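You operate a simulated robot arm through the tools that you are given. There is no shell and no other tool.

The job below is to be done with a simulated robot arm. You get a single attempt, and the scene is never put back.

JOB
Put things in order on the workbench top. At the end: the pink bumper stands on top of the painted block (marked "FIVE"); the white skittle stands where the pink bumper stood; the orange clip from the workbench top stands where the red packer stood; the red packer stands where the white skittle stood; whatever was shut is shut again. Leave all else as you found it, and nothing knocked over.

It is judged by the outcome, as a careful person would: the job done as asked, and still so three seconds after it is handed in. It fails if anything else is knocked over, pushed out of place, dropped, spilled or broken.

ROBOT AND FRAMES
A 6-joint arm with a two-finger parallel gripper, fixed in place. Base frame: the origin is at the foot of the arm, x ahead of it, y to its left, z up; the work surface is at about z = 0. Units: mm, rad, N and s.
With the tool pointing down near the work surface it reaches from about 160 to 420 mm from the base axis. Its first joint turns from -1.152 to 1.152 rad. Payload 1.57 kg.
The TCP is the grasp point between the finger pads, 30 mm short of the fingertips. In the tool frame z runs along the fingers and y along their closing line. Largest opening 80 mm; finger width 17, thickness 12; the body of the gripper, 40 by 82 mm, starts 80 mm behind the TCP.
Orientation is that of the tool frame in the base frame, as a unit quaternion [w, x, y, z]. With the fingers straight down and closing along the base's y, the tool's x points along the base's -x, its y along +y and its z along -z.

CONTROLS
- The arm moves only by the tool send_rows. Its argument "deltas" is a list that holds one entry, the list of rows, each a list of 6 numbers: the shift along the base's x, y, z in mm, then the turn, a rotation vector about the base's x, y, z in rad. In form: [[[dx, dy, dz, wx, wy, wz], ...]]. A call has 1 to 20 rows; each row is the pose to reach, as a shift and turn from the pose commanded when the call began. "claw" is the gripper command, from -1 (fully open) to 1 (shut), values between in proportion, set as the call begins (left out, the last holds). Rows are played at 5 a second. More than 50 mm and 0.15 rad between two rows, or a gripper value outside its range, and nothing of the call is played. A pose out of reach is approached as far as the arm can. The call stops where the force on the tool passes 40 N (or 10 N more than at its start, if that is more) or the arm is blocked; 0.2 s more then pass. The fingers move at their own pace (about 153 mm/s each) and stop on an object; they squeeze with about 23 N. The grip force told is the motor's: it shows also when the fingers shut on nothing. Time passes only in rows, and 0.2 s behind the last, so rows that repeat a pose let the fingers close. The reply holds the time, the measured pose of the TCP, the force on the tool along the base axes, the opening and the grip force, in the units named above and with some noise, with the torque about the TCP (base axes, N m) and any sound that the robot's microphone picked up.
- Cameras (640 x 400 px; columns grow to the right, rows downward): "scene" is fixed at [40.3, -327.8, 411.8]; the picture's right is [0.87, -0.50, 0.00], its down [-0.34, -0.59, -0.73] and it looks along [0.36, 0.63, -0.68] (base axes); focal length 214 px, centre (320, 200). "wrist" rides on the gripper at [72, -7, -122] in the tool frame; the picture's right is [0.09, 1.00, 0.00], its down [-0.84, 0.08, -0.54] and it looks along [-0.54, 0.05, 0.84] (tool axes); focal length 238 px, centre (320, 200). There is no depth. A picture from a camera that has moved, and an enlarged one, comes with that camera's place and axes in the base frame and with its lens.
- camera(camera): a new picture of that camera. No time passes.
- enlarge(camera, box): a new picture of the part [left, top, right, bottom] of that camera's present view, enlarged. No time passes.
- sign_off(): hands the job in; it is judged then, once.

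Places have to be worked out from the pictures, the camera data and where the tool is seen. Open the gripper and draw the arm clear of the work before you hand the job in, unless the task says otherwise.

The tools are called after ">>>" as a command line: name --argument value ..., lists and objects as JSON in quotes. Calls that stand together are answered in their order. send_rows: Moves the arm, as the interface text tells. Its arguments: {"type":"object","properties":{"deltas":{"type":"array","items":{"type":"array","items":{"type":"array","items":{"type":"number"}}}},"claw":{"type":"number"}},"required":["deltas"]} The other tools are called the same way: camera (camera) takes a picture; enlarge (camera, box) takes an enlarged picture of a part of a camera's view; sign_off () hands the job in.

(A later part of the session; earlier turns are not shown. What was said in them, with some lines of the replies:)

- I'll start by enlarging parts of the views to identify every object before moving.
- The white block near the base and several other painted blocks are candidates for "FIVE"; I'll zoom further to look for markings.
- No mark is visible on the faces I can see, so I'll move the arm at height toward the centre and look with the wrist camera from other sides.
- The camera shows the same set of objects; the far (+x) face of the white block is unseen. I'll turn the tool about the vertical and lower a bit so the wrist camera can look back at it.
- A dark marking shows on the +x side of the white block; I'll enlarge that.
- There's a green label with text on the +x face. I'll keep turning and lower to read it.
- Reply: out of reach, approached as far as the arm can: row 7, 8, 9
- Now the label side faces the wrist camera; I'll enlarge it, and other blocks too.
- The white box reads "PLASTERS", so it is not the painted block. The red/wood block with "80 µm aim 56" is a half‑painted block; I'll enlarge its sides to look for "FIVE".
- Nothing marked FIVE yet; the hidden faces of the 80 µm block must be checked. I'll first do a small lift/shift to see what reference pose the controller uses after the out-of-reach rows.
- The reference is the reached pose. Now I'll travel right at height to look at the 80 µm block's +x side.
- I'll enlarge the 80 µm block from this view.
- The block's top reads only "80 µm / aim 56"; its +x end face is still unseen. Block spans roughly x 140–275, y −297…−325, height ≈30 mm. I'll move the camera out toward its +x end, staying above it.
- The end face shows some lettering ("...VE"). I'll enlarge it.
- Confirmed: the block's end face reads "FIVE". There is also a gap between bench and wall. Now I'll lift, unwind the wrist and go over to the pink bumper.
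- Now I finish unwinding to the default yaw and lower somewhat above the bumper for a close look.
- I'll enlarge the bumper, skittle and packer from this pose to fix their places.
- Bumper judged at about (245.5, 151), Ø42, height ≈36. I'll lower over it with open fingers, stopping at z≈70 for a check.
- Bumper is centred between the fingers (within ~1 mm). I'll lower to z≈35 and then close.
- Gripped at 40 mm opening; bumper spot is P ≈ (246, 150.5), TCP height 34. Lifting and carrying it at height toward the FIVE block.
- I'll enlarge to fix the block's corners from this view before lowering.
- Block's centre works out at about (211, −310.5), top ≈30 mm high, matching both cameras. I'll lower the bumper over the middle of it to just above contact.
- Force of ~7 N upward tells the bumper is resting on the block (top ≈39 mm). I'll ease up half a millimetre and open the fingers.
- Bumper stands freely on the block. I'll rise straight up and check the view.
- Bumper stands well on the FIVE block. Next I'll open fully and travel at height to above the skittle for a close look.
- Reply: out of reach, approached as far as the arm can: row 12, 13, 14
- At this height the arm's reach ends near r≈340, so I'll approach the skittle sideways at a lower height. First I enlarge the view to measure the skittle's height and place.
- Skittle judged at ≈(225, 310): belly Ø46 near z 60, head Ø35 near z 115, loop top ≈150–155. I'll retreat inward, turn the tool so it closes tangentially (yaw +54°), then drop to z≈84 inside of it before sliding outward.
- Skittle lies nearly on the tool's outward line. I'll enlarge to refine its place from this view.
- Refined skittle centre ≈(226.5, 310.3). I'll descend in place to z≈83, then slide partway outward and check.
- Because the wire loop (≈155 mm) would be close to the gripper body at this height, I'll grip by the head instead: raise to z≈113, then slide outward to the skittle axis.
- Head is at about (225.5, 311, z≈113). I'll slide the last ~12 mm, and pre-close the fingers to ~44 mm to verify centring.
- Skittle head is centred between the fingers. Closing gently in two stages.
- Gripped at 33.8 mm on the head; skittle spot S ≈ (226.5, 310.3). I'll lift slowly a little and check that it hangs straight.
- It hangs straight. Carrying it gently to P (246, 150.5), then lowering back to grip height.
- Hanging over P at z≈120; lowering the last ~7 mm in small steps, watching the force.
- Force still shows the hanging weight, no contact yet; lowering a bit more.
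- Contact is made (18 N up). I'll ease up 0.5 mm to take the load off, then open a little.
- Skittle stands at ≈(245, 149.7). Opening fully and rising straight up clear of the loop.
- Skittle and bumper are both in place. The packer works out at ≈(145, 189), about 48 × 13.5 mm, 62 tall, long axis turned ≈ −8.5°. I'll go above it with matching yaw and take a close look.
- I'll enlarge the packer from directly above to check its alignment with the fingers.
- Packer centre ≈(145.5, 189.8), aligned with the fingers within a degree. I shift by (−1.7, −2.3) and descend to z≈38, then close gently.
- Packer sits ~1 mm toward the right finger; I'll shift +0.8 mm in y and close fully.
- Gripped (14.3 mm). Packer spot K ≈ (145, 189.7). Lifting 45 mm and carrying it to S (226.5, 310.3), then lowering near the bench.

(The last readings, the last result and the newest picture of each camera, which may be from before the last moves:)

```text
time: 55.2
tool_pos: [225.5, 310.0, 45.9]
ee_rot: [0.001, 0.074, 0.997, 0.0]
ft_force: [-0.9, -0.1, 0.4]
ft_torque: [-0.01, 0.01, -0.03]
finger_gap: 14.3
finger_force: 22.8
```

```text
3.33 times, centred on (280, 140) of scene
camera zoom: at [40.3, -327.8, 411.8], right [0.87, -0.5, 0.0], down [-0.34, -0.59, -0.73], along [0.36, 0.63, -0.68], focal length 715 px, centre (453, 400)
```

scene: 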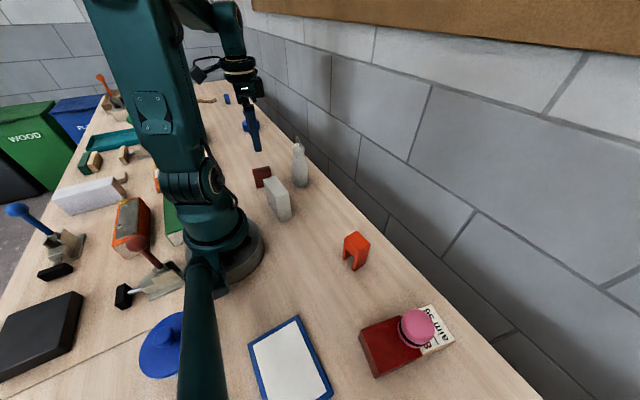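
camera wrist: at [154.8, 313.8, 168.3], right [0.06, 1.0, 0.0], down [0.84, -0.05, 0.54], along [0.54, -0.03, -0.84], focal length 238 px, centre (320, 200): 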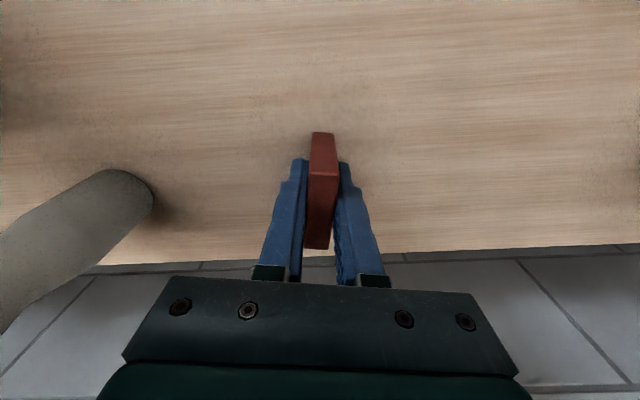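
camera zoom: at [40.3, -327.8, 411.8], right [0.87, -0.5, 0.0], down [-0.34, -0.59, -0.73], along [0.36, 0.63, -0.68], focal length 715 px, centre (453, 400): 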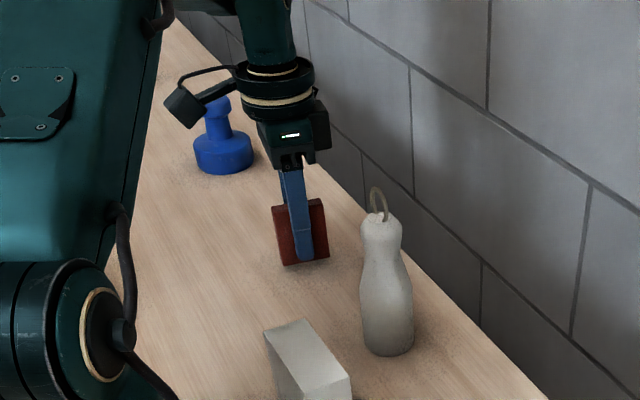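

Packer hangs straight just above S. Lowering in small steps until contact shows.

>>> send_rows --deltas '[[[0, 0, -3, 0, 0, 0], [0, 0, -5, 0, 0, 0], [0, 0, -5.6, 0, 0, 0], [0, 0, -5.6, 0, 0, 0]]]'

>>> send_rows --deltas '[[[0, 0, -0.5, 0, 0, 0], [0, 0, -0.5, 0, 0, 0]]]'

```text
time: 56.2
tool_pos: [226.7, 310.8, 40.7]
ee_rot: [0.002, 0.075, 0.997, 0.0]
ft_force: [-0.5, -0.9, 0.2]
ft_torque: [0.04, 0.0, 0.0]
finger_gap: 14.2
finger_force: 23.6
```

```text
time: 56.8
tool_pos: [226.2, 309.9, 38.8]
ee_rot: [0.001, 0.075, 0.997, 0.0]
ft_force: [-0.2, -0.1, -1.0]
ft_torque: [-0.01, 0.01, 0.01]
finger_gap: 14.3
finger_force: 22.9
```

No contact force yet; continuing down by half-millimetres.

>>> send_rows --deltas '[[[0, 0, -0.5, 0, 0, 0], [0, 0, -0.5, 0, 0, 0]]]'

>>> send_rows --deltas '[[[0, 0, -0.4, 0, 0, 0], [0, 0, -0.4, 0, 0, 0]]]'

```text
time: 57.4
tool_pos: [225.9, 309.0, 39.1]
ee_rot: [0.001, 0.074, 0.997, -0.001]
ft_force: [0.2, 0.2, 0.2]
ft_torque: [0.06, 0.0, -0.01]
finger_gap: 14.4
finger_force: 23.1
```

```text
time: 58.0
tool_pos: [225.5, 310.2, 38.4]
ee_rot: [0.002, 0.075, 0.997, 0.001]
ft_force: [1.7, -1.9, 6.8]
ft_torque: [-0.08, 0.01, 0.01]
finger_gap: 14.5
finger_force: 22.7
```

Contact now (≈7 N). Easing up slightly and opening the fingers part-way.

>>> send_rows --deltas '[[[0, 0, 0.2, 0, 0, 0], [0, 0, 0.2, 0, 0, 0]]]'

>>> send_rows --deltas '[[[0, 0, 0, 0, 0, 0], [0, 0, 0, 0, 0, 0], [0, 0, 0, 0, 0, 0]]]' --claw 0.45

>>> camera --camera "wrist"

>>> enlarge --camera "scene" --box '[220, 80, 340, 200]'

```text
time: 58.6
tool_pos: [225.1, 307.9, 37.2]
ee_rot: [0.001, 0.076, 0.997, 0.0]
ft_force: [2.8, 1.1, 5.9]
ft_torque: [0.02, -0.06, -0.01]
finger_gap: 14.3
finger_force: 23.2
```

```text
time: 59.4
tool_pos: [225.8, 308.5, 38.7]
ee_rot: [0.001, 0.075, 0.997, 0.001]
ft_force: [-0.6, 0.2, -0.6]
ft_torque: [0.01, 0.0, 0.0]
finger_gap: 22.0
finger_force: 0.1
```

```text
taken
camera wrist: at [154.0, 313.4, 160.6], right [0.06, 1.0, 0.0], down [0.84, -0.05, 0.54], along [0.54, -0.03, -0.84], focal length 238 px, centre (320, 200)
```

wrist: 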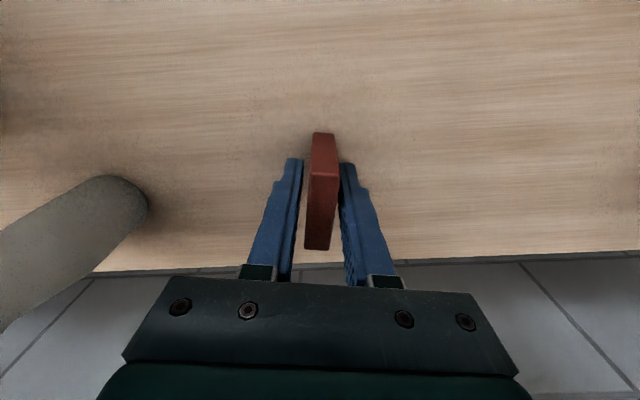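

```text
3.33 times, centred on (280, 140) of scene
camera zoom: at [40.3, -327.8, 411.8], right [0.87, -0.5, 0.0], down [-0.34, -0.59, -0.73], along [0.36, 0.63, -0.68], focal length 715 px, centre (453, 400)
```

zoom: 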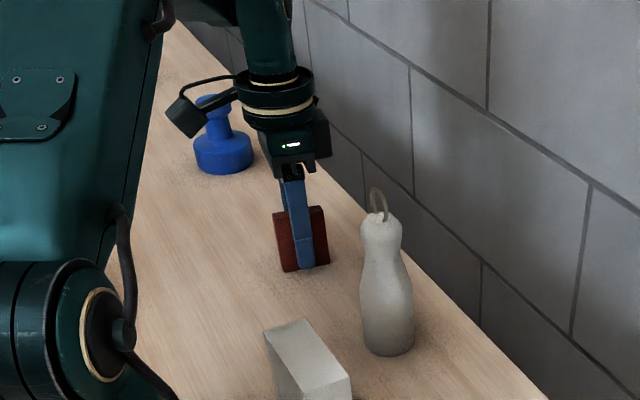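

Packer stands at S. Opening wider and rising straight up, then pulling inward.

>>> send_rows --deltas '[[[0, 0, 0, 0, 0, 0], [0, 0, 0, 0, 0, 0]]]' --claw -0.25

>>> send_rows --deltas '[[[0, 0, 15, 0, 0, 0], [0, 0, 45, 0, 0, 0], [0, 0, 80, 0, 0, 0], [-10, -15, 105, 0, 0, 0], [-30, -45, 125, 0, 0, 0], [-45, -75, 150, 0, 0, 0]]]'

>>> camera --camera "wrist"

>>> camera --camera "scene"

```text
time: 60.0
tool_pos: [226.5, 309.0, 37.8]
ee_rot: [0.001, 0.075, 0.997, 0.0]
ft_force: [0.0, 0.6, 0.9]
ft_torque: [-0.02, -0.02, -0.02]
finger_gap: 50.1
finger_force: 0.1
```

```text
time: 61.4
tool_pos: [180.5, 234.5, 185.2]
ee_rot: [0.0, 0.075, 0.997, 0.0]
ft_force: [-0.3, -0.5, -0.3]
ft_torque: [0.02, 0.02, -0.01]
finger_gap: 49.9
finger_force: 0.1
```

```text
taken
camera wrist: at [108.9, 238.5, 308.6], right [0.06, 1.0, 0.0], down [0.84, -0.05, 0.54], along [0.54, -0.03, -0.84], focal length 238 px, centre (320, 200)
```

wrist: 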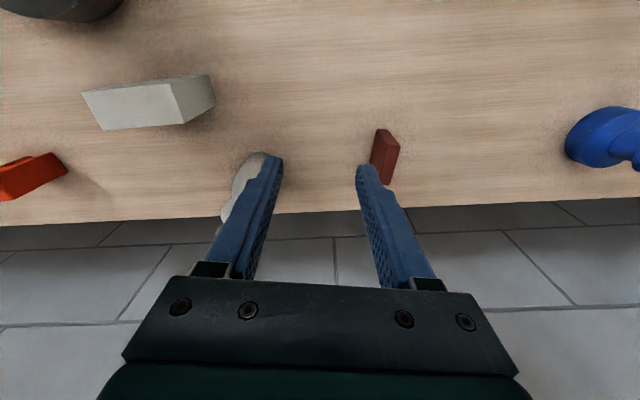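

```text
taken
```

scene: 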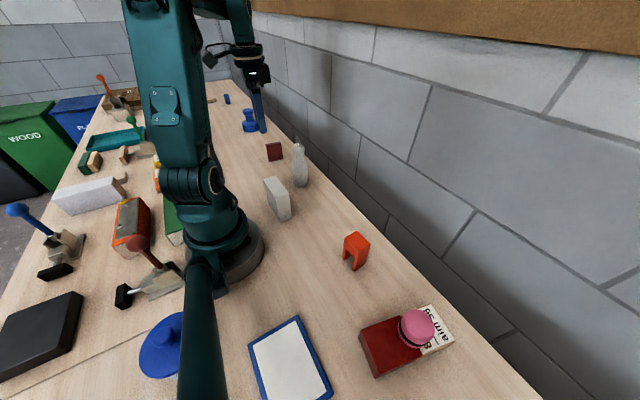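

All three placed objects stand. Now to the orange clip: travelling at height to above it for a look.

>>> send_rows --deltas '[[[0, -10, 30, 0, 0, 0.05], [0, -45, 50, 0, 0, 0.1], [0, -90, 50, 0, 0, 0.15], [5, -135, 50, 0, 0, 0.15], [10, -180, 50, 0, 0, 0.15], [15, -225, 50, 0, 0, 0.15], [20, -270, 40, 0, 0, 0.15], [30, -310, 25, 0, 0, 0.15], [38, -345, 10, 0, 0, 0.15], [38, -370, 0, 0, 0, 0.15], [38, -370, 0, 0, 0, 0.15]]]' --claw -1

>>> camera --camera "wrist"

>>> enlarge --camera "scene" --box '[310, 210, 400, 290]'

```text
time: 63.8
tool_pos: [220.2, -135.8, 185.8]
ee_rot: [0.002, 0.0, 1.0, 0.0]
ft_force: [0.7, -0.2, 0.4]
ft_torque: [-0.01, 0.02, -0.01]
finger_gap: 79.9
finger_force: 0.1
```

```text
taken
camera wrist: at [148.2, -143.5, 309.0], right [-0.09, 1.0, 0.0], down [0.84, 0.08, 0.54], along [0.54, 0.05, -0.84], focal length 238 px, centre (320, 200)
```

wrist: 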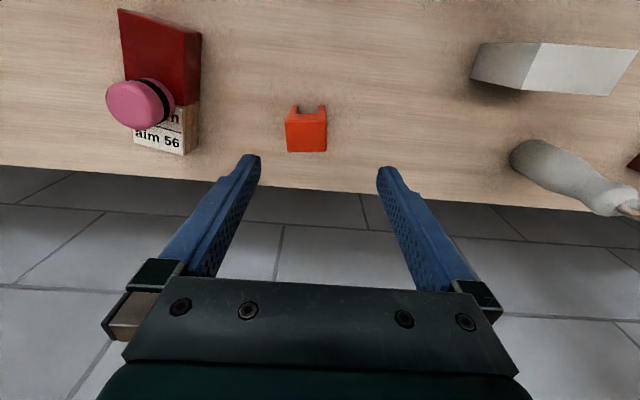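

```text
5.00 times, centred on (355, 250) of scene
camera zoom: at [40.3, -327.9, 411.8], right [0.87, -0.5, 0.0], down [-0.34, -0.59, -0.73], along [0.36, 0.63, -0.68], focal length 1072 px, centre (145, -50)
```

zoom: 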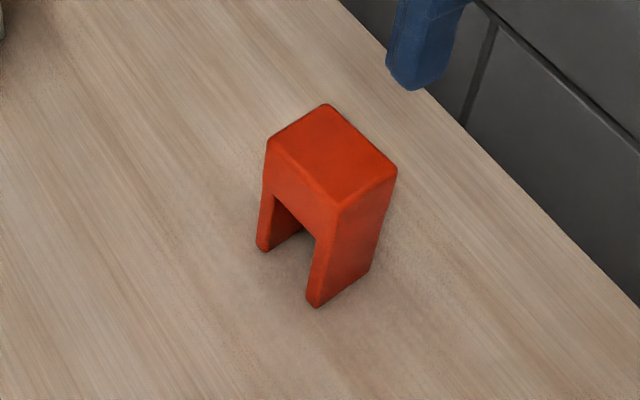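

>>> enlarge --camera "wrist" --box '[265, 90, 345, 170]'

```text
5.00 times, centred on (305, 130) of wrist
camera zoom: at [148.2, -143.5, 309.0], right [-0.09, 1.0, 0.0], down [0.84, 0.08, 0.54], along [0.54, 0.05, -0.84], focal length 1192 px, centre (395, 550)
```

zoom: 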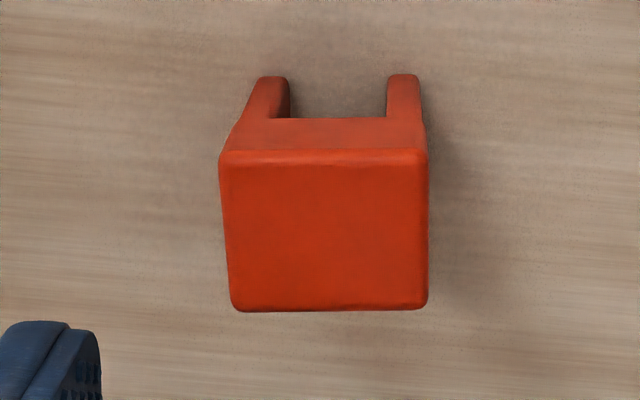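

The clip is an arch ≈31×40 mm, ≈75 tall, centre ≈(225, −150), turned ≈ +6°. I'll align the tool to it and lower to just above its top for a check.

>>> send_rows --deltas '[[[2, -7, -20, 0, 0, 0.05], [5, -14, -40, 0, 0, 0.108], [5, -14, -65, 0, 0, 0.108], [5, -14, -65, 0, 0, 0.108]]]' --claw -1

>>> enlarge --camera "wrist" --box '[240, 100, 400, 220]'

```text
time: 64.8
tool_pos: [225.0, -147.5, 119.5]
ee_rot: [0.001, -0.054, 0.999, 0.0]
ft_force: [-0.7, 0.1, -0.8]
ft_torque: [-0.04, -0.01, 0.0]
finger_gap: 80.0
finger_force: 0.1
```

```text
3.33 times, centred on (320, 160) of wrist
camera zoom: at [155.5, -162.1, 242.6], right [-0.2, 0.98, 0.0], down [0.82, 0.17, 0.54], along [0.53, 0.11, -0.84], focal length 794 px, centre (320, 333)
```

zoom: 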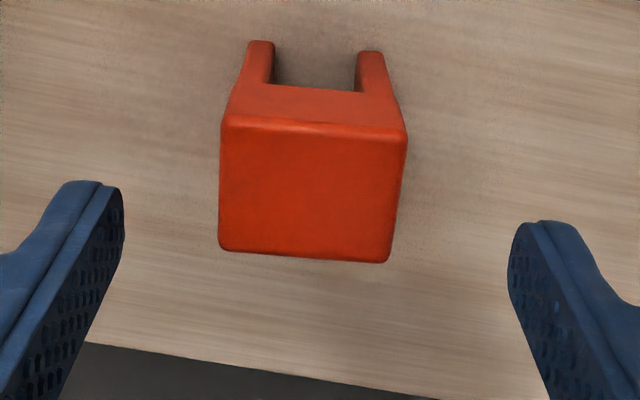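

Clip is turned correctly; its centre is ≈3 mm toward −y of the tool. I shift (−1.3, −3.3) and lower to z≈52.

>>> send_rows --deltas '[[[-1.3, -3.3, -20, 0, 0, 0], [-1.3, -3.3, -45, 0, 0, 0], [-1.3, -3.3, -66, 0, 0, 0], [-1.3, -3.3, -66, 0, 0, 0]]]'

>>> send_rows --deltas '[[[0, 0, 0, 0, 0, 0], [0, 0, 0, 0, 0, 0], [0, 0, 0, 0, 0, 0]]]' --claw -0.15

>>> camera --camera "wrist"

>>> enlarge --camera "scene" --box '[300, 180, 420, 290]'

```text
time: 65.8
tool_pos: [223.6, -152.2, 55.8]
ee_rot: [0.001, -0.054, 0.999, 0.001]
ft_force: [-0.1, 0.3, -1.0]
ft_torque: [-0.04, -0.01, -0.02]
finger_gap: 80.0
finger_force: 0.2
```

```text
time: 66.6
tool_pos: [224.1, -152.1, 55.9]
ee_rot: [0.001, -0.054, 0.999, 0.0]
ft_force: [0.5, -0.2, 0.2]
ft_torque: [0.02, 0.02, 0.02]
finger_gap: 46.1
finger_force: 0.0
```

```text
taken
camera wrist: at [154.9, -166.9, 178.6], right [-0.2, 0.98, 0.0], down [0.82, 0.17, 0.54], along [0.53, 0.11, -0.84], focal length 238 px, centre (320, 200)
```

wrist: 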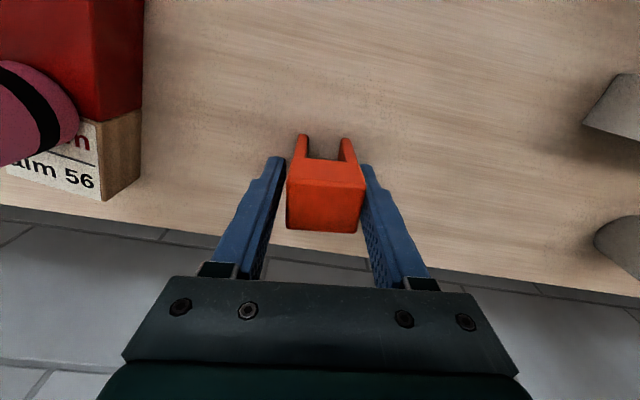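

```text
3.64 times, centred on (360, 235) of scene
camera zoom: at [40.3, -327.8, 411.8], right [0.87, -0.5, 0.0], down [-0.34, -0.59, -0.73], along [0.36, 0.63, -0.68], focal length 780 px, centre (174, 73)
```

zoom: 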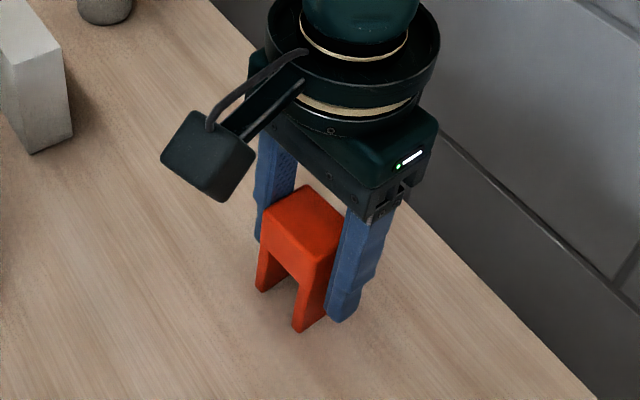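

Clip is nicely between the fingers at z≈55. Closing on it.

>>> send_rows --deltas '[[[0, 0, 0, 0, 0, 0], [0, 0, 0, 0, 0, 0], [0, 0, 0, 0, 0, 0]]]' --claw 1

>>> camera --camera "wrist"

```text
time: 67.4
tool_pos: [224.5, -152.4, 56.4]
ee_rot: [0.0, -0.055, 0.998, 0.001]
ft_force: [0.3, -0.2, 0.0]
ft_torque: [-0.03, -0.01, 0.01]
finger_gap: 39.6
finger_force: 22.5
```

```text
taken
camera wrist: at [154.9, -166.9, 178.6], right [-0.2, 0.98, 0.0], down [0.82, 0.17, 0.54], along [0.53, 0.11, -0.84], focal length 238 px, centre (320, 200)
```

wrist: 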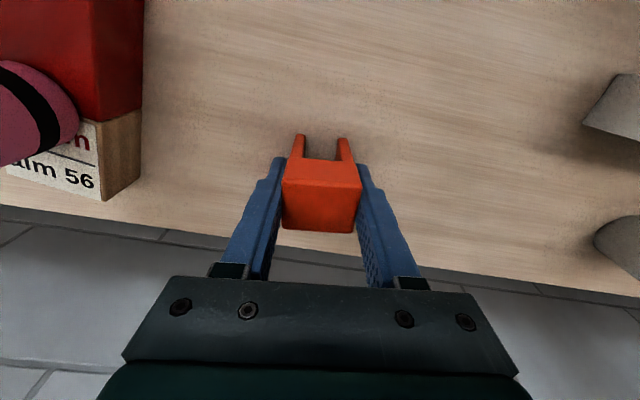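

Gripped at 39.6 mm. I'll enlarge to check where the clip sits along the finger width.

>>> enlarge --camera "wrist" --box '[260, 120, 390, 250]'

```text
3.08 times, centred on (325, 185) of wrist
camera zoom: at [154.9, -166.9, 178.6], right [-0.2, 0.98, 0.0], down [0.82, 0.17, 0.54], along [0.53, 0.11, -0.84], focal length 733 px, centre (305, 246)
```

zoom: 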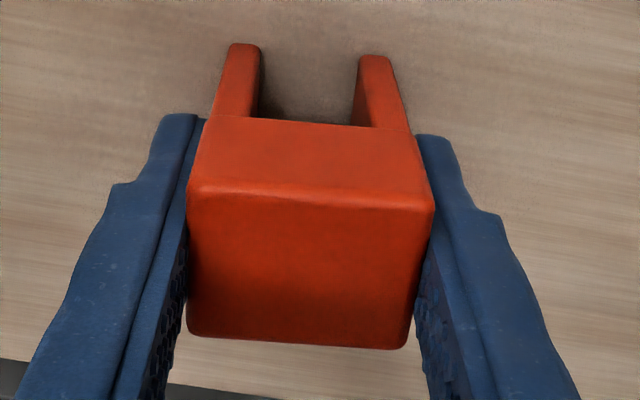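

Clip centre coincides with the TCP. Lifting high (clear of box and skittle) and carrying to above K (145, 189.7).

>>> send_rows --deltas '[[[0, 0, 8, 0, 0, 0], [0, 0, 35, 0, 0, 0], [0, 0, 75, 0, 0, 0], [0, 0, 115, 0, 0, 0], [0, 5, 150, 0, 0, 0], [0, 25, 172, 0, 0, 0], [0, 60, 175, 0, 0, 0], [-4, 98, 175, 0, 0, 0], [-10, 136, 175, 0, 0, 0], [-18, 174, 175, 0, 0, 0], [-28, 210, 175, 0, 0, 0], [-40, 245, 175, 0, 0, 0], [-52, 278, 175, 0, 0, 0], [-64, 308, 175, 0, 0, 0], [-74, 330, 175, 0, 0, 0], [-79, 341, 170, 0, 0, 0], [-79.3, 341.9, 150, 0, 0, 0], [-79.3, 341.9, 120, 0, 0, 0], [-79.3, 341.9, 100, 0, 0, 0], [-79.3, 341.9, 100, 0, 0, 0]]]'

>>> camera --camera "wrist"

>>> camera --camera "scene"

```text
time: 71.6
tool_pos: [144.8, 190.0, 160.3]
ee_rot: [0.002, -0.054, 0.999, 0.0]
ft_force: [0.1, 0.2, 0.3]
ft_torque: [-0.02, -0.03, 0.01]
finger_gap: 39.6
finger_force: 23.2
```

```text
taken
camera wrist: at [75.3, 175.5, 282.1], right [-0.2, 0.98, 0.0], down [0.82, 0.17, 0.54], along [0.53, 0.11, -0.84], focal length 238 px, centre (320, 200)
```

wrist: 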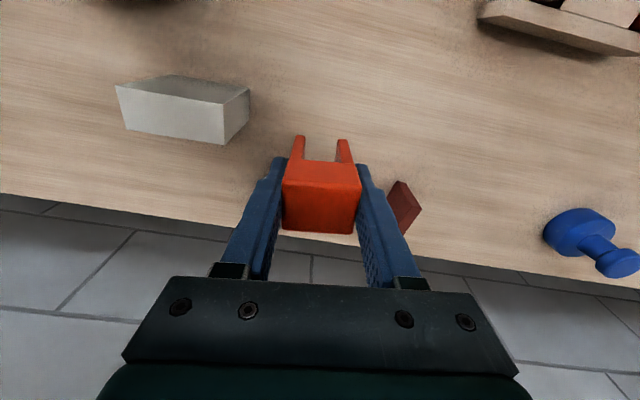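

```text
taken
```

scene: 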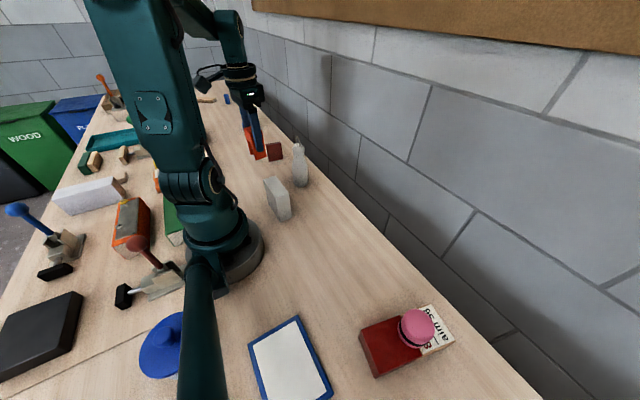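

Clip hangs over K, clear of the box. Lowering to just above the bench.

>>> send_rows --deltas '[[[0, 0, -30, 0, 0, 0], [0, 0, -60, 0, 0, 0], [0, 0, -80, 0, 0, 0], [0, 0, -92, 0, 0, 0], [0, 0, -96, 0, 0, 0], [0, 0, -98, 0, 0, 0], [0, 0, -98, 0, 0, 0]]]'

>>> enlarge --camera "scene" --box '[220, 120, 320, 230]'

>>> camera --camera "wrist"

```text
time: 73.2
tool_pos: [143.7, 189.9, 59.6]
ee_rot: [0.001, -0.054, 0.999, 0.0]
ft_force: [0.2, -0.2, 0.0]
ft_torque: [0.02, -0.03, 0.01]
finger_gap: 39.5
finger_force: 22.9
```

```text
3.64 times, centred on (270, 175) of scene
camera zoom: at [40.3, -327.8, 411.8], right [0.87, -0.5, 0.0], down [-0.34, -0.59, -0.73], along [0.36, 0.63, -0.68], focal length 780 px, centre (502, 291)
```

zoom: 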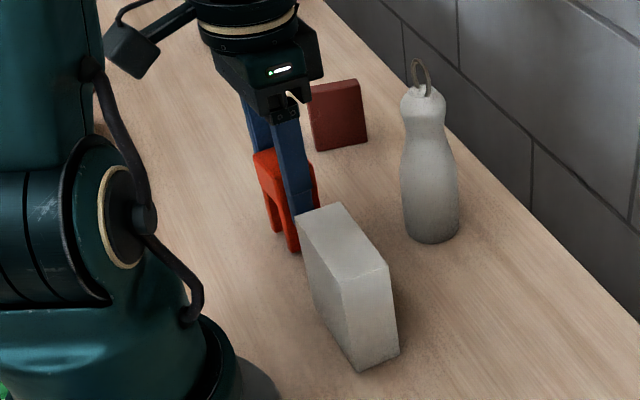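

```text
taken
camera wrist: at [73.2, 176.3, 182.4], right [-0.2, 0.98, 0.0], down [0.82, 0.17, 0.54], along [0.53, 0.11, -0.84], focal length 238 px, centre (320, 200)
```

wrist: 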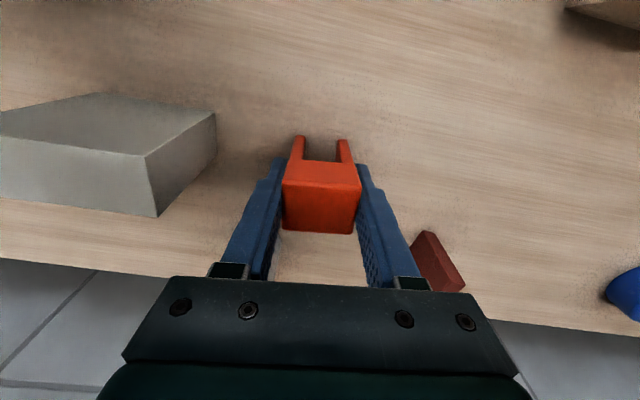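

About 3 mm left; lowering in small steps while watching force.

>>> send_rows --deltas '[[[0, 0, -0.8, 0, 0, 0], [0, 0, -1.6, 0, 0, 0], [0, 0, -1.6, 0, 0, 0]]]'

>>> send_rows --deltas '[[[0, 0, -0.5, 0, 0, 0], [0, 0, -0.5, 0, 0, 0]]]'

>>> send_rows --deltas '[[[0, 0, -0.5, 0, 0, 0], [0, 0, -0.5, 0, 0, 0]]]'

```text
time: 74.0
tool_pos: [143.7, 190.1, 58.1]
ee_rot: [0.001, -0.054, 0.999, 0.0]
ft_force: [0.8, 0.2, 0.1]
ft_torque: [0.03, -0.02, 0.01]
finger_gap: 39.9
finger_force: 22.7
```

```text
time: 74.6
tool_pos: [143.1, 190.3, 57.4]
ee_rot: [0.001, -0.054, 0.999, 0.0]
ft_force: [-0.5, -0.2, -0.2]
ft_torque: [0.02, -0.03, -0.02]
finger_gap: 39.4
finger_force: 23.0
```

```text
time: 75.2
tool_pos: [143.9, 190.2, 56.9]
ee_rot: [0.0, -0.053, 0.999, 0.0]
ft_force: [-0.1, 0.4, 0.4]
ft_torque: [0.0, 0.02, -0.04]
finger_gap: 39.5
finger_force: 23.1
```

Still free; I'll nudge +1 mm in x and continue lowering.

>>> send_rows --deltas '[[[1, 0, 0, 0, 0, 0], [1, 0, -0.4, 0, 0, 0], [1, 0, -0.4, 0, 0, 0]]]'

>>> send_rows --deltas '[[[0, 0, -0.4, 0, 0, 0], [0, 0, -0.4, 0, 0, 0]]]'

>>> send_rows --deltas '[[[0, 0, -0.4, 0, 0, 0], [0, 0, -0.4, 0, 0, 0]]]'

```text
time: 76.0
tool_pos: [143.8, 189.1, 56.8]
ee_rot: [0.001, -0.055, 0.999, 0.0]
ft_force: [-0.1, 0.0, 0.0]
ft_torque: [0.0, -0.02, 0.01]
finger_gap: 39.6
finger_force: 22.6
```

```text
time: 76.6
tool_pos: [144.0, 190.3, 56.6]
ee_rot: [0.002, -0.054, 0.999, 0.0]
ft_force: [-2.4, -2.2, 16.0]
ft_torque: [-0.05, 0.09, 0.02]
finger_gap: 39.3
finger_force: 23.0
```

```text
time: 77.2
tool_pos: [145.1, 189.6, 56.1]
ee_rot: [0.001, -0.054, 0.999, 0.0]
ft_force: [-1.5, -2.0, 16.4]
ft_torque: [-0.08, 0.01, 0.0]
finger_gap: 39.6
finger_force: 22.9
```

Contact made (16 N). Easing up 0.5 mm and opening the fingers part-way.

>>> send_rows --deltas '[[[0, 0, 0.5, 0, 0, 0], [0, 0, 0.5, 0, 0, 0]]]'

>>> send_rows --deltas '[[[0, 0, 0, 0, 0, 0], [0, 0, 0, 0, 0, 0], [0, 0, 0, 0, 0, 0]]]' --claw -0.15

>>> camera --camera "wrist"

>>> enlarge --camera "scene" --box '[220, 120, 320, 230]'

```text
time: 77.8
tool_pos: [143.7, 189.7, 56.9]
ee_rot: [0.001, -0.054, 0.999, 0.0]
ft_force: [0.0, -1.1, -0.5]
ft_torque: [-0.01, 0.0, 0.0]
finger_gap: 39.5
finger_force: 22.9
```

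```text
time: 78.6
tool_pos: [144.1, 189.0, 56.8]
ee_rot: [0.001, -0.054, 0.999, -0.001]
ft_force: [0.4, -0.2, 0.5]
ft_torque: [0.01, -0.03, -0.01]
finger_gap: 45.8
finger_force: 0.1
```

```text
taken
camera wrist: at [74.3, 175.2, 178.9], right [-0.2, 0.98, 0.0], down [0.82, 0.17, 0.54], along [0.53, 0.11, -0.84], focal length 238 px, centre (320, 200)
```

wrist: 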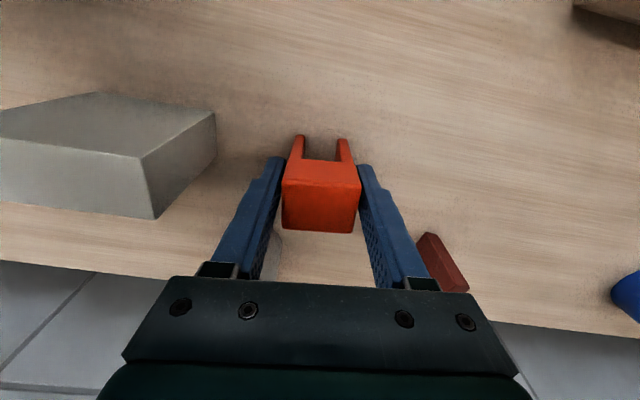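

```text
3.64 times, centred on (270, 175) of scene
camera zoom: at [40.3, -327.8, 411.8], right [0.87, -0.5, 0.0], down [-0.34, -0.59, -0.73], along [0.36, 0.63, -0.68], focal length 780 px, centre (502, 291)
```

zoom: 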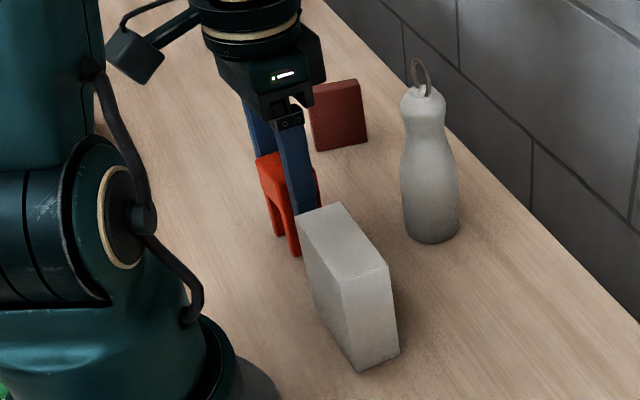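

Clip is released and standing. Opening a bit more and rising straight up.

>>> send_rows --deltas '[[[0, 0, 0, 0, 0, 0], [0, 0, 0, 0, 0, 0]]]' --claw -0.5

>>> send_rows --deltas '[[[0, 0, 15, 0, 0, 0], [0, 0, 50, 0, 0, 0], [0, 0, 95, 0, 0, 0], [0, 0, 140, 0, 0, 0], [0, 0, 180, 0, 0, 0], [20, -30, 190, 0, 0, 0], [45, -75, 190, 0, 0, 0], [65, -120, 190, 0, 0, 0], [75, -160, 190, 0, 0, 0], [80, -190, 190, 0, 0, 0], [80, -190, 190, 0, 0, 0]]]'

>>> camera --camera "wrist"

>>> camera --camera "scene"

```text
time: 79.2
tool_pos: [144.9, 190.0, 56.3]
ee_rot: [0.001, -0.054, 0.999, 0.0]
ft_force: [0.5, -0.5, -0.8]
ft_torque: [0.03, -0.03, 0.02]
finger_gap: 60.0
finger_force: 0.0
```

```text
refused: row 7 steps farther than a row can; nothing moved
```

```text
taken
camera wrist: at [74.3, 175.2, 178.9], right [-0.2, 0.98, 0.0], down [0.82, 0.17, 0.54], along [0.53, 0.11, -0.84], focal length 238 px, centre (320, 200)
```

wrist: 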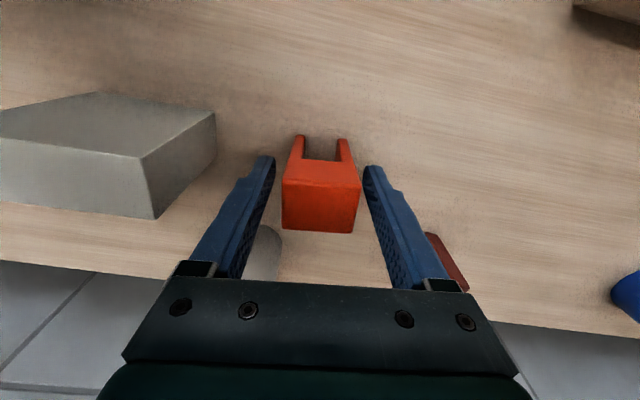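

```text
taken
```

scene: 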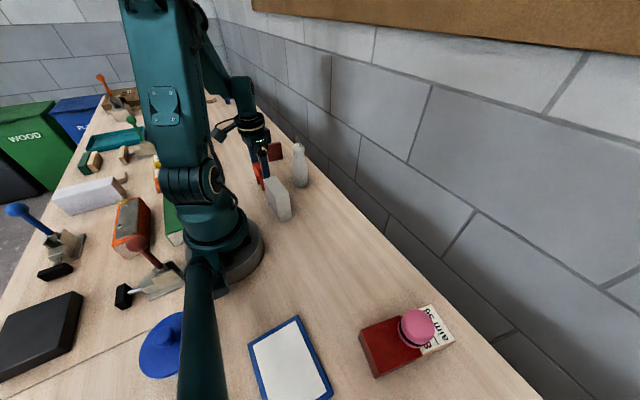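

The retreat was refused for one long step; nothing moved. I'll resend with shorter steps, rising straight up first.

>>> send_rows --deltas '[[[0, 0, 15, 0, 0, 0], [0, 0, 50, 0, 0, 0], [0, 0, 90, 0, 0, 0], [0, 0, 130, 0, 0, 0], [0, 0, 165, 0, 0, 0], [0, 0, 185, 0, 0, 0], [10, -25, 190, 0, 0, 0], [25, -60, 190, 0, 0, 0], [40, -95, 190, 0, 0, 0], [55, -130, 190, 0, 0, 0], [70, -165, 190, 0, 0, 0], [80, -195, 190, 0, 0, 0], [80, -195, 190, 0, 0, 0]]]'

>>> camera --camera "wrist"

>>> camera --camera "scene"

```text
time: 82.0
tool_pos: [226.8, -6.9, 247.2]
ee_rot: [0.002, -0.054, 0.999, 0.0]
ft_force: [1.0, 0.8, -0.1]
ft_torque: [0.0, 0.04, -0.02]
finger_gap: 60.1
finger_force: 0.1
```

```text
taken
camera wrist: at [156.0, -22.0, 369.9], right [-0.2, 0.98, 0.0], down [0.82, 0.17, 0.54], along [0.53, 0.11, -0.84], focal length 238 px, centre (320, 200)
```

wrist: 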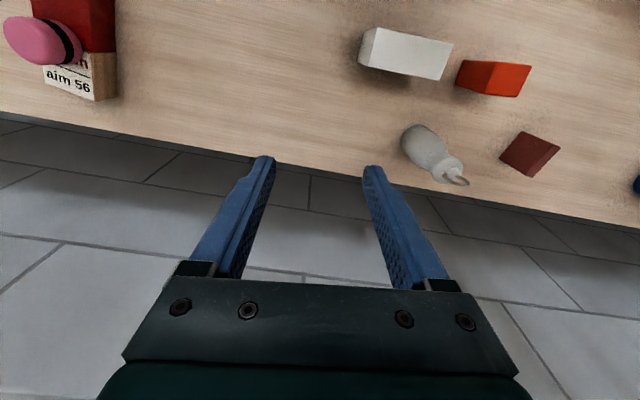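

```text
taken
```

scene: 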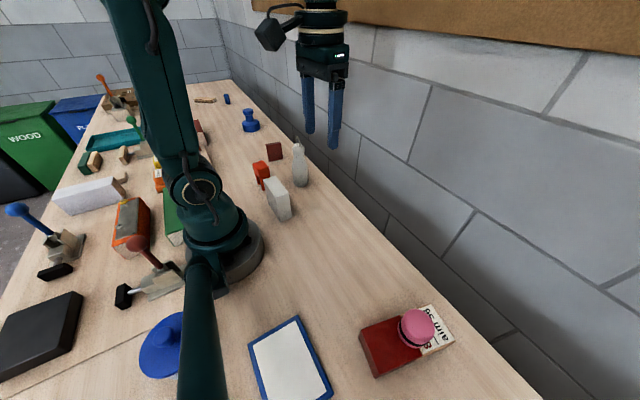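

Everything is in its place by eye; I'll fully open the gripper and enlarge the final arrangement to confirm each stands upright and the plasters box is unmoved.

>>> send_rows --deltas '[[[0, 0, 0, 0, 0, 0], [0, 0, 0, 0, 0, 0], [0, 0, 0, 0, 0, 0], [0, 0, 0, 0, 0, 0]]]' --claw -1

>>> enlarge --camera "scene" --box '[240, 150, 320, 230]'

>>> enlarge --camera "scene" --box '[230, 110, 330, 200]'

>>> enlarge --camera "scene" --box '[340, 280, 470, 390]'

>>> enlarge --camera "wrist" --box '[340, 10, 580, 200]'

```text
time: 83.0
tool_pos: [224.8, -6.6, 247.6]
ee_rot: [0.001, -0.054, 0.999, 0.0]
ft_force: [0.5, -0.3, 0.3]
ft_torque: [-0.02, 0.0, -0.03]
finger_gap: 80.2
finger_force: 0.1
```

```text
5.00 times, centred on (280, 190) of scene
camera zoom: at [40.3, -327.8, 411.8], right [0.87, -0.5, 0.0], down [-0.34, -0.59, -0.73], along [0.36, 0.63, -0.68], focal length 1072 px, centre (520, 250)
```

zoom: 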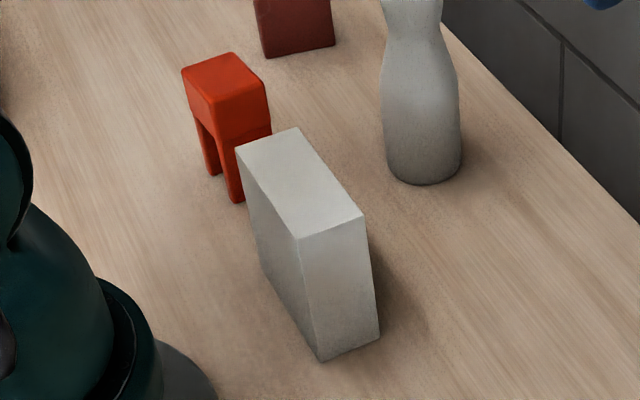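

```text
4.44 times, centred on (280, 155) of scene
camera zoom: at [40.3, -327.8, 411.8], right [0.87, -0.5, 0.0], down [-0.34, -0.59, -0.73], along [0.36, 0.63, -0.68], focal length 953 px, centre (498, 400)
```

zoom: 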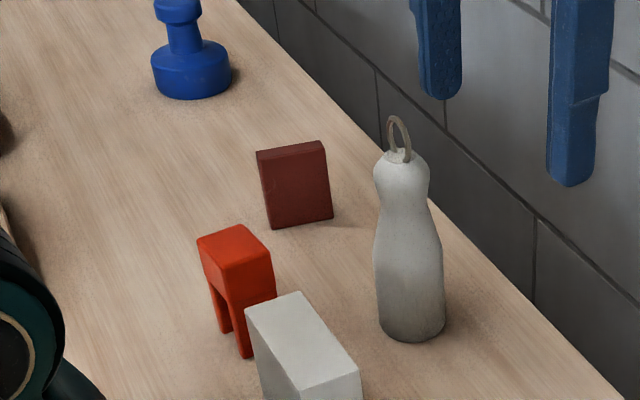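

```text
3.64 times, centred on (405, 335) of scene
camera zoom: at [40.3, -327.8, 411.8], right [0.87, -0.5, 0.0], down [-0.34, -0.59, -0.73], along [0.36, 0.63, -0.68], focal length 780 px, centre (11, -291)
```

zoom: 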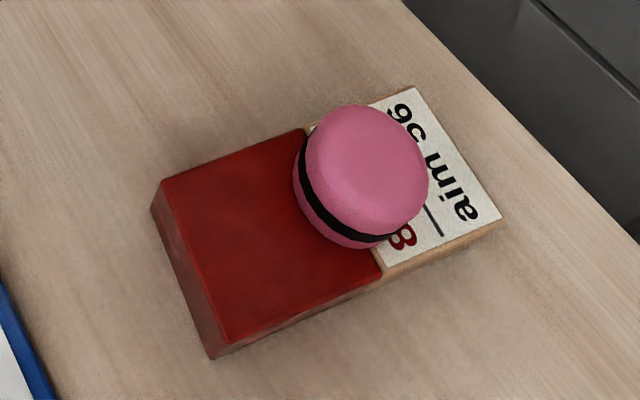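

```text
2.11 times, centred on (460, 105) of wrist
camera zoom: at [155.8, -21.6, 369.9], right [-0.2, 0.98, 0.0], down [0.82, 0.17, 0.54], along [0.53, 0.11, -0.84], focal length 502 px, centre (25, 400)
```

zoom: 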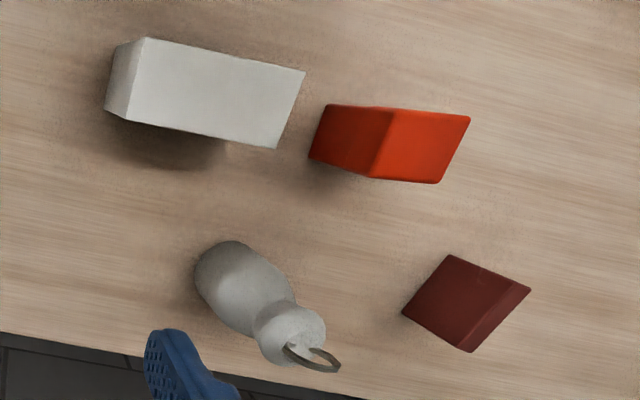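

The close-ups show the bumper on the FIVE block, the skittle on the bumper's old spot, the packer on the skittle's spot and the clip on the packer's spot. All stand upright, the plasters box hasn't moved and nothing that was shut was opened. The gripper is open and clear of the work, so I hand the job in.

>>> sign_off

```text
The job is handed in.
```

The job is handed in, and the final pictures show everything where you asked, all standing upright:

- **Pink bumper:** it stands near the middle of the top of the painted block. The "FIVE" mark is on that block's end face; its top reads "80 µm / aim 56".
- **White skittle:** it stands where the bumper stood, within about 1 mm by the arm's readings.
- **Red packer:** it stands where the skittle stood, within about 2 mm.
- **Orange clip:** it stands on its legs where the packer stood, within about 1 mm. It keeps the turn it had before, about 15° off the packer's.

I opened nothing, so nothing needed shutting again. The box of plasters beside the clip has not moved. Nothing was knocked over, and no other objects were touched. The gripper is open and the arm is clear of the work.
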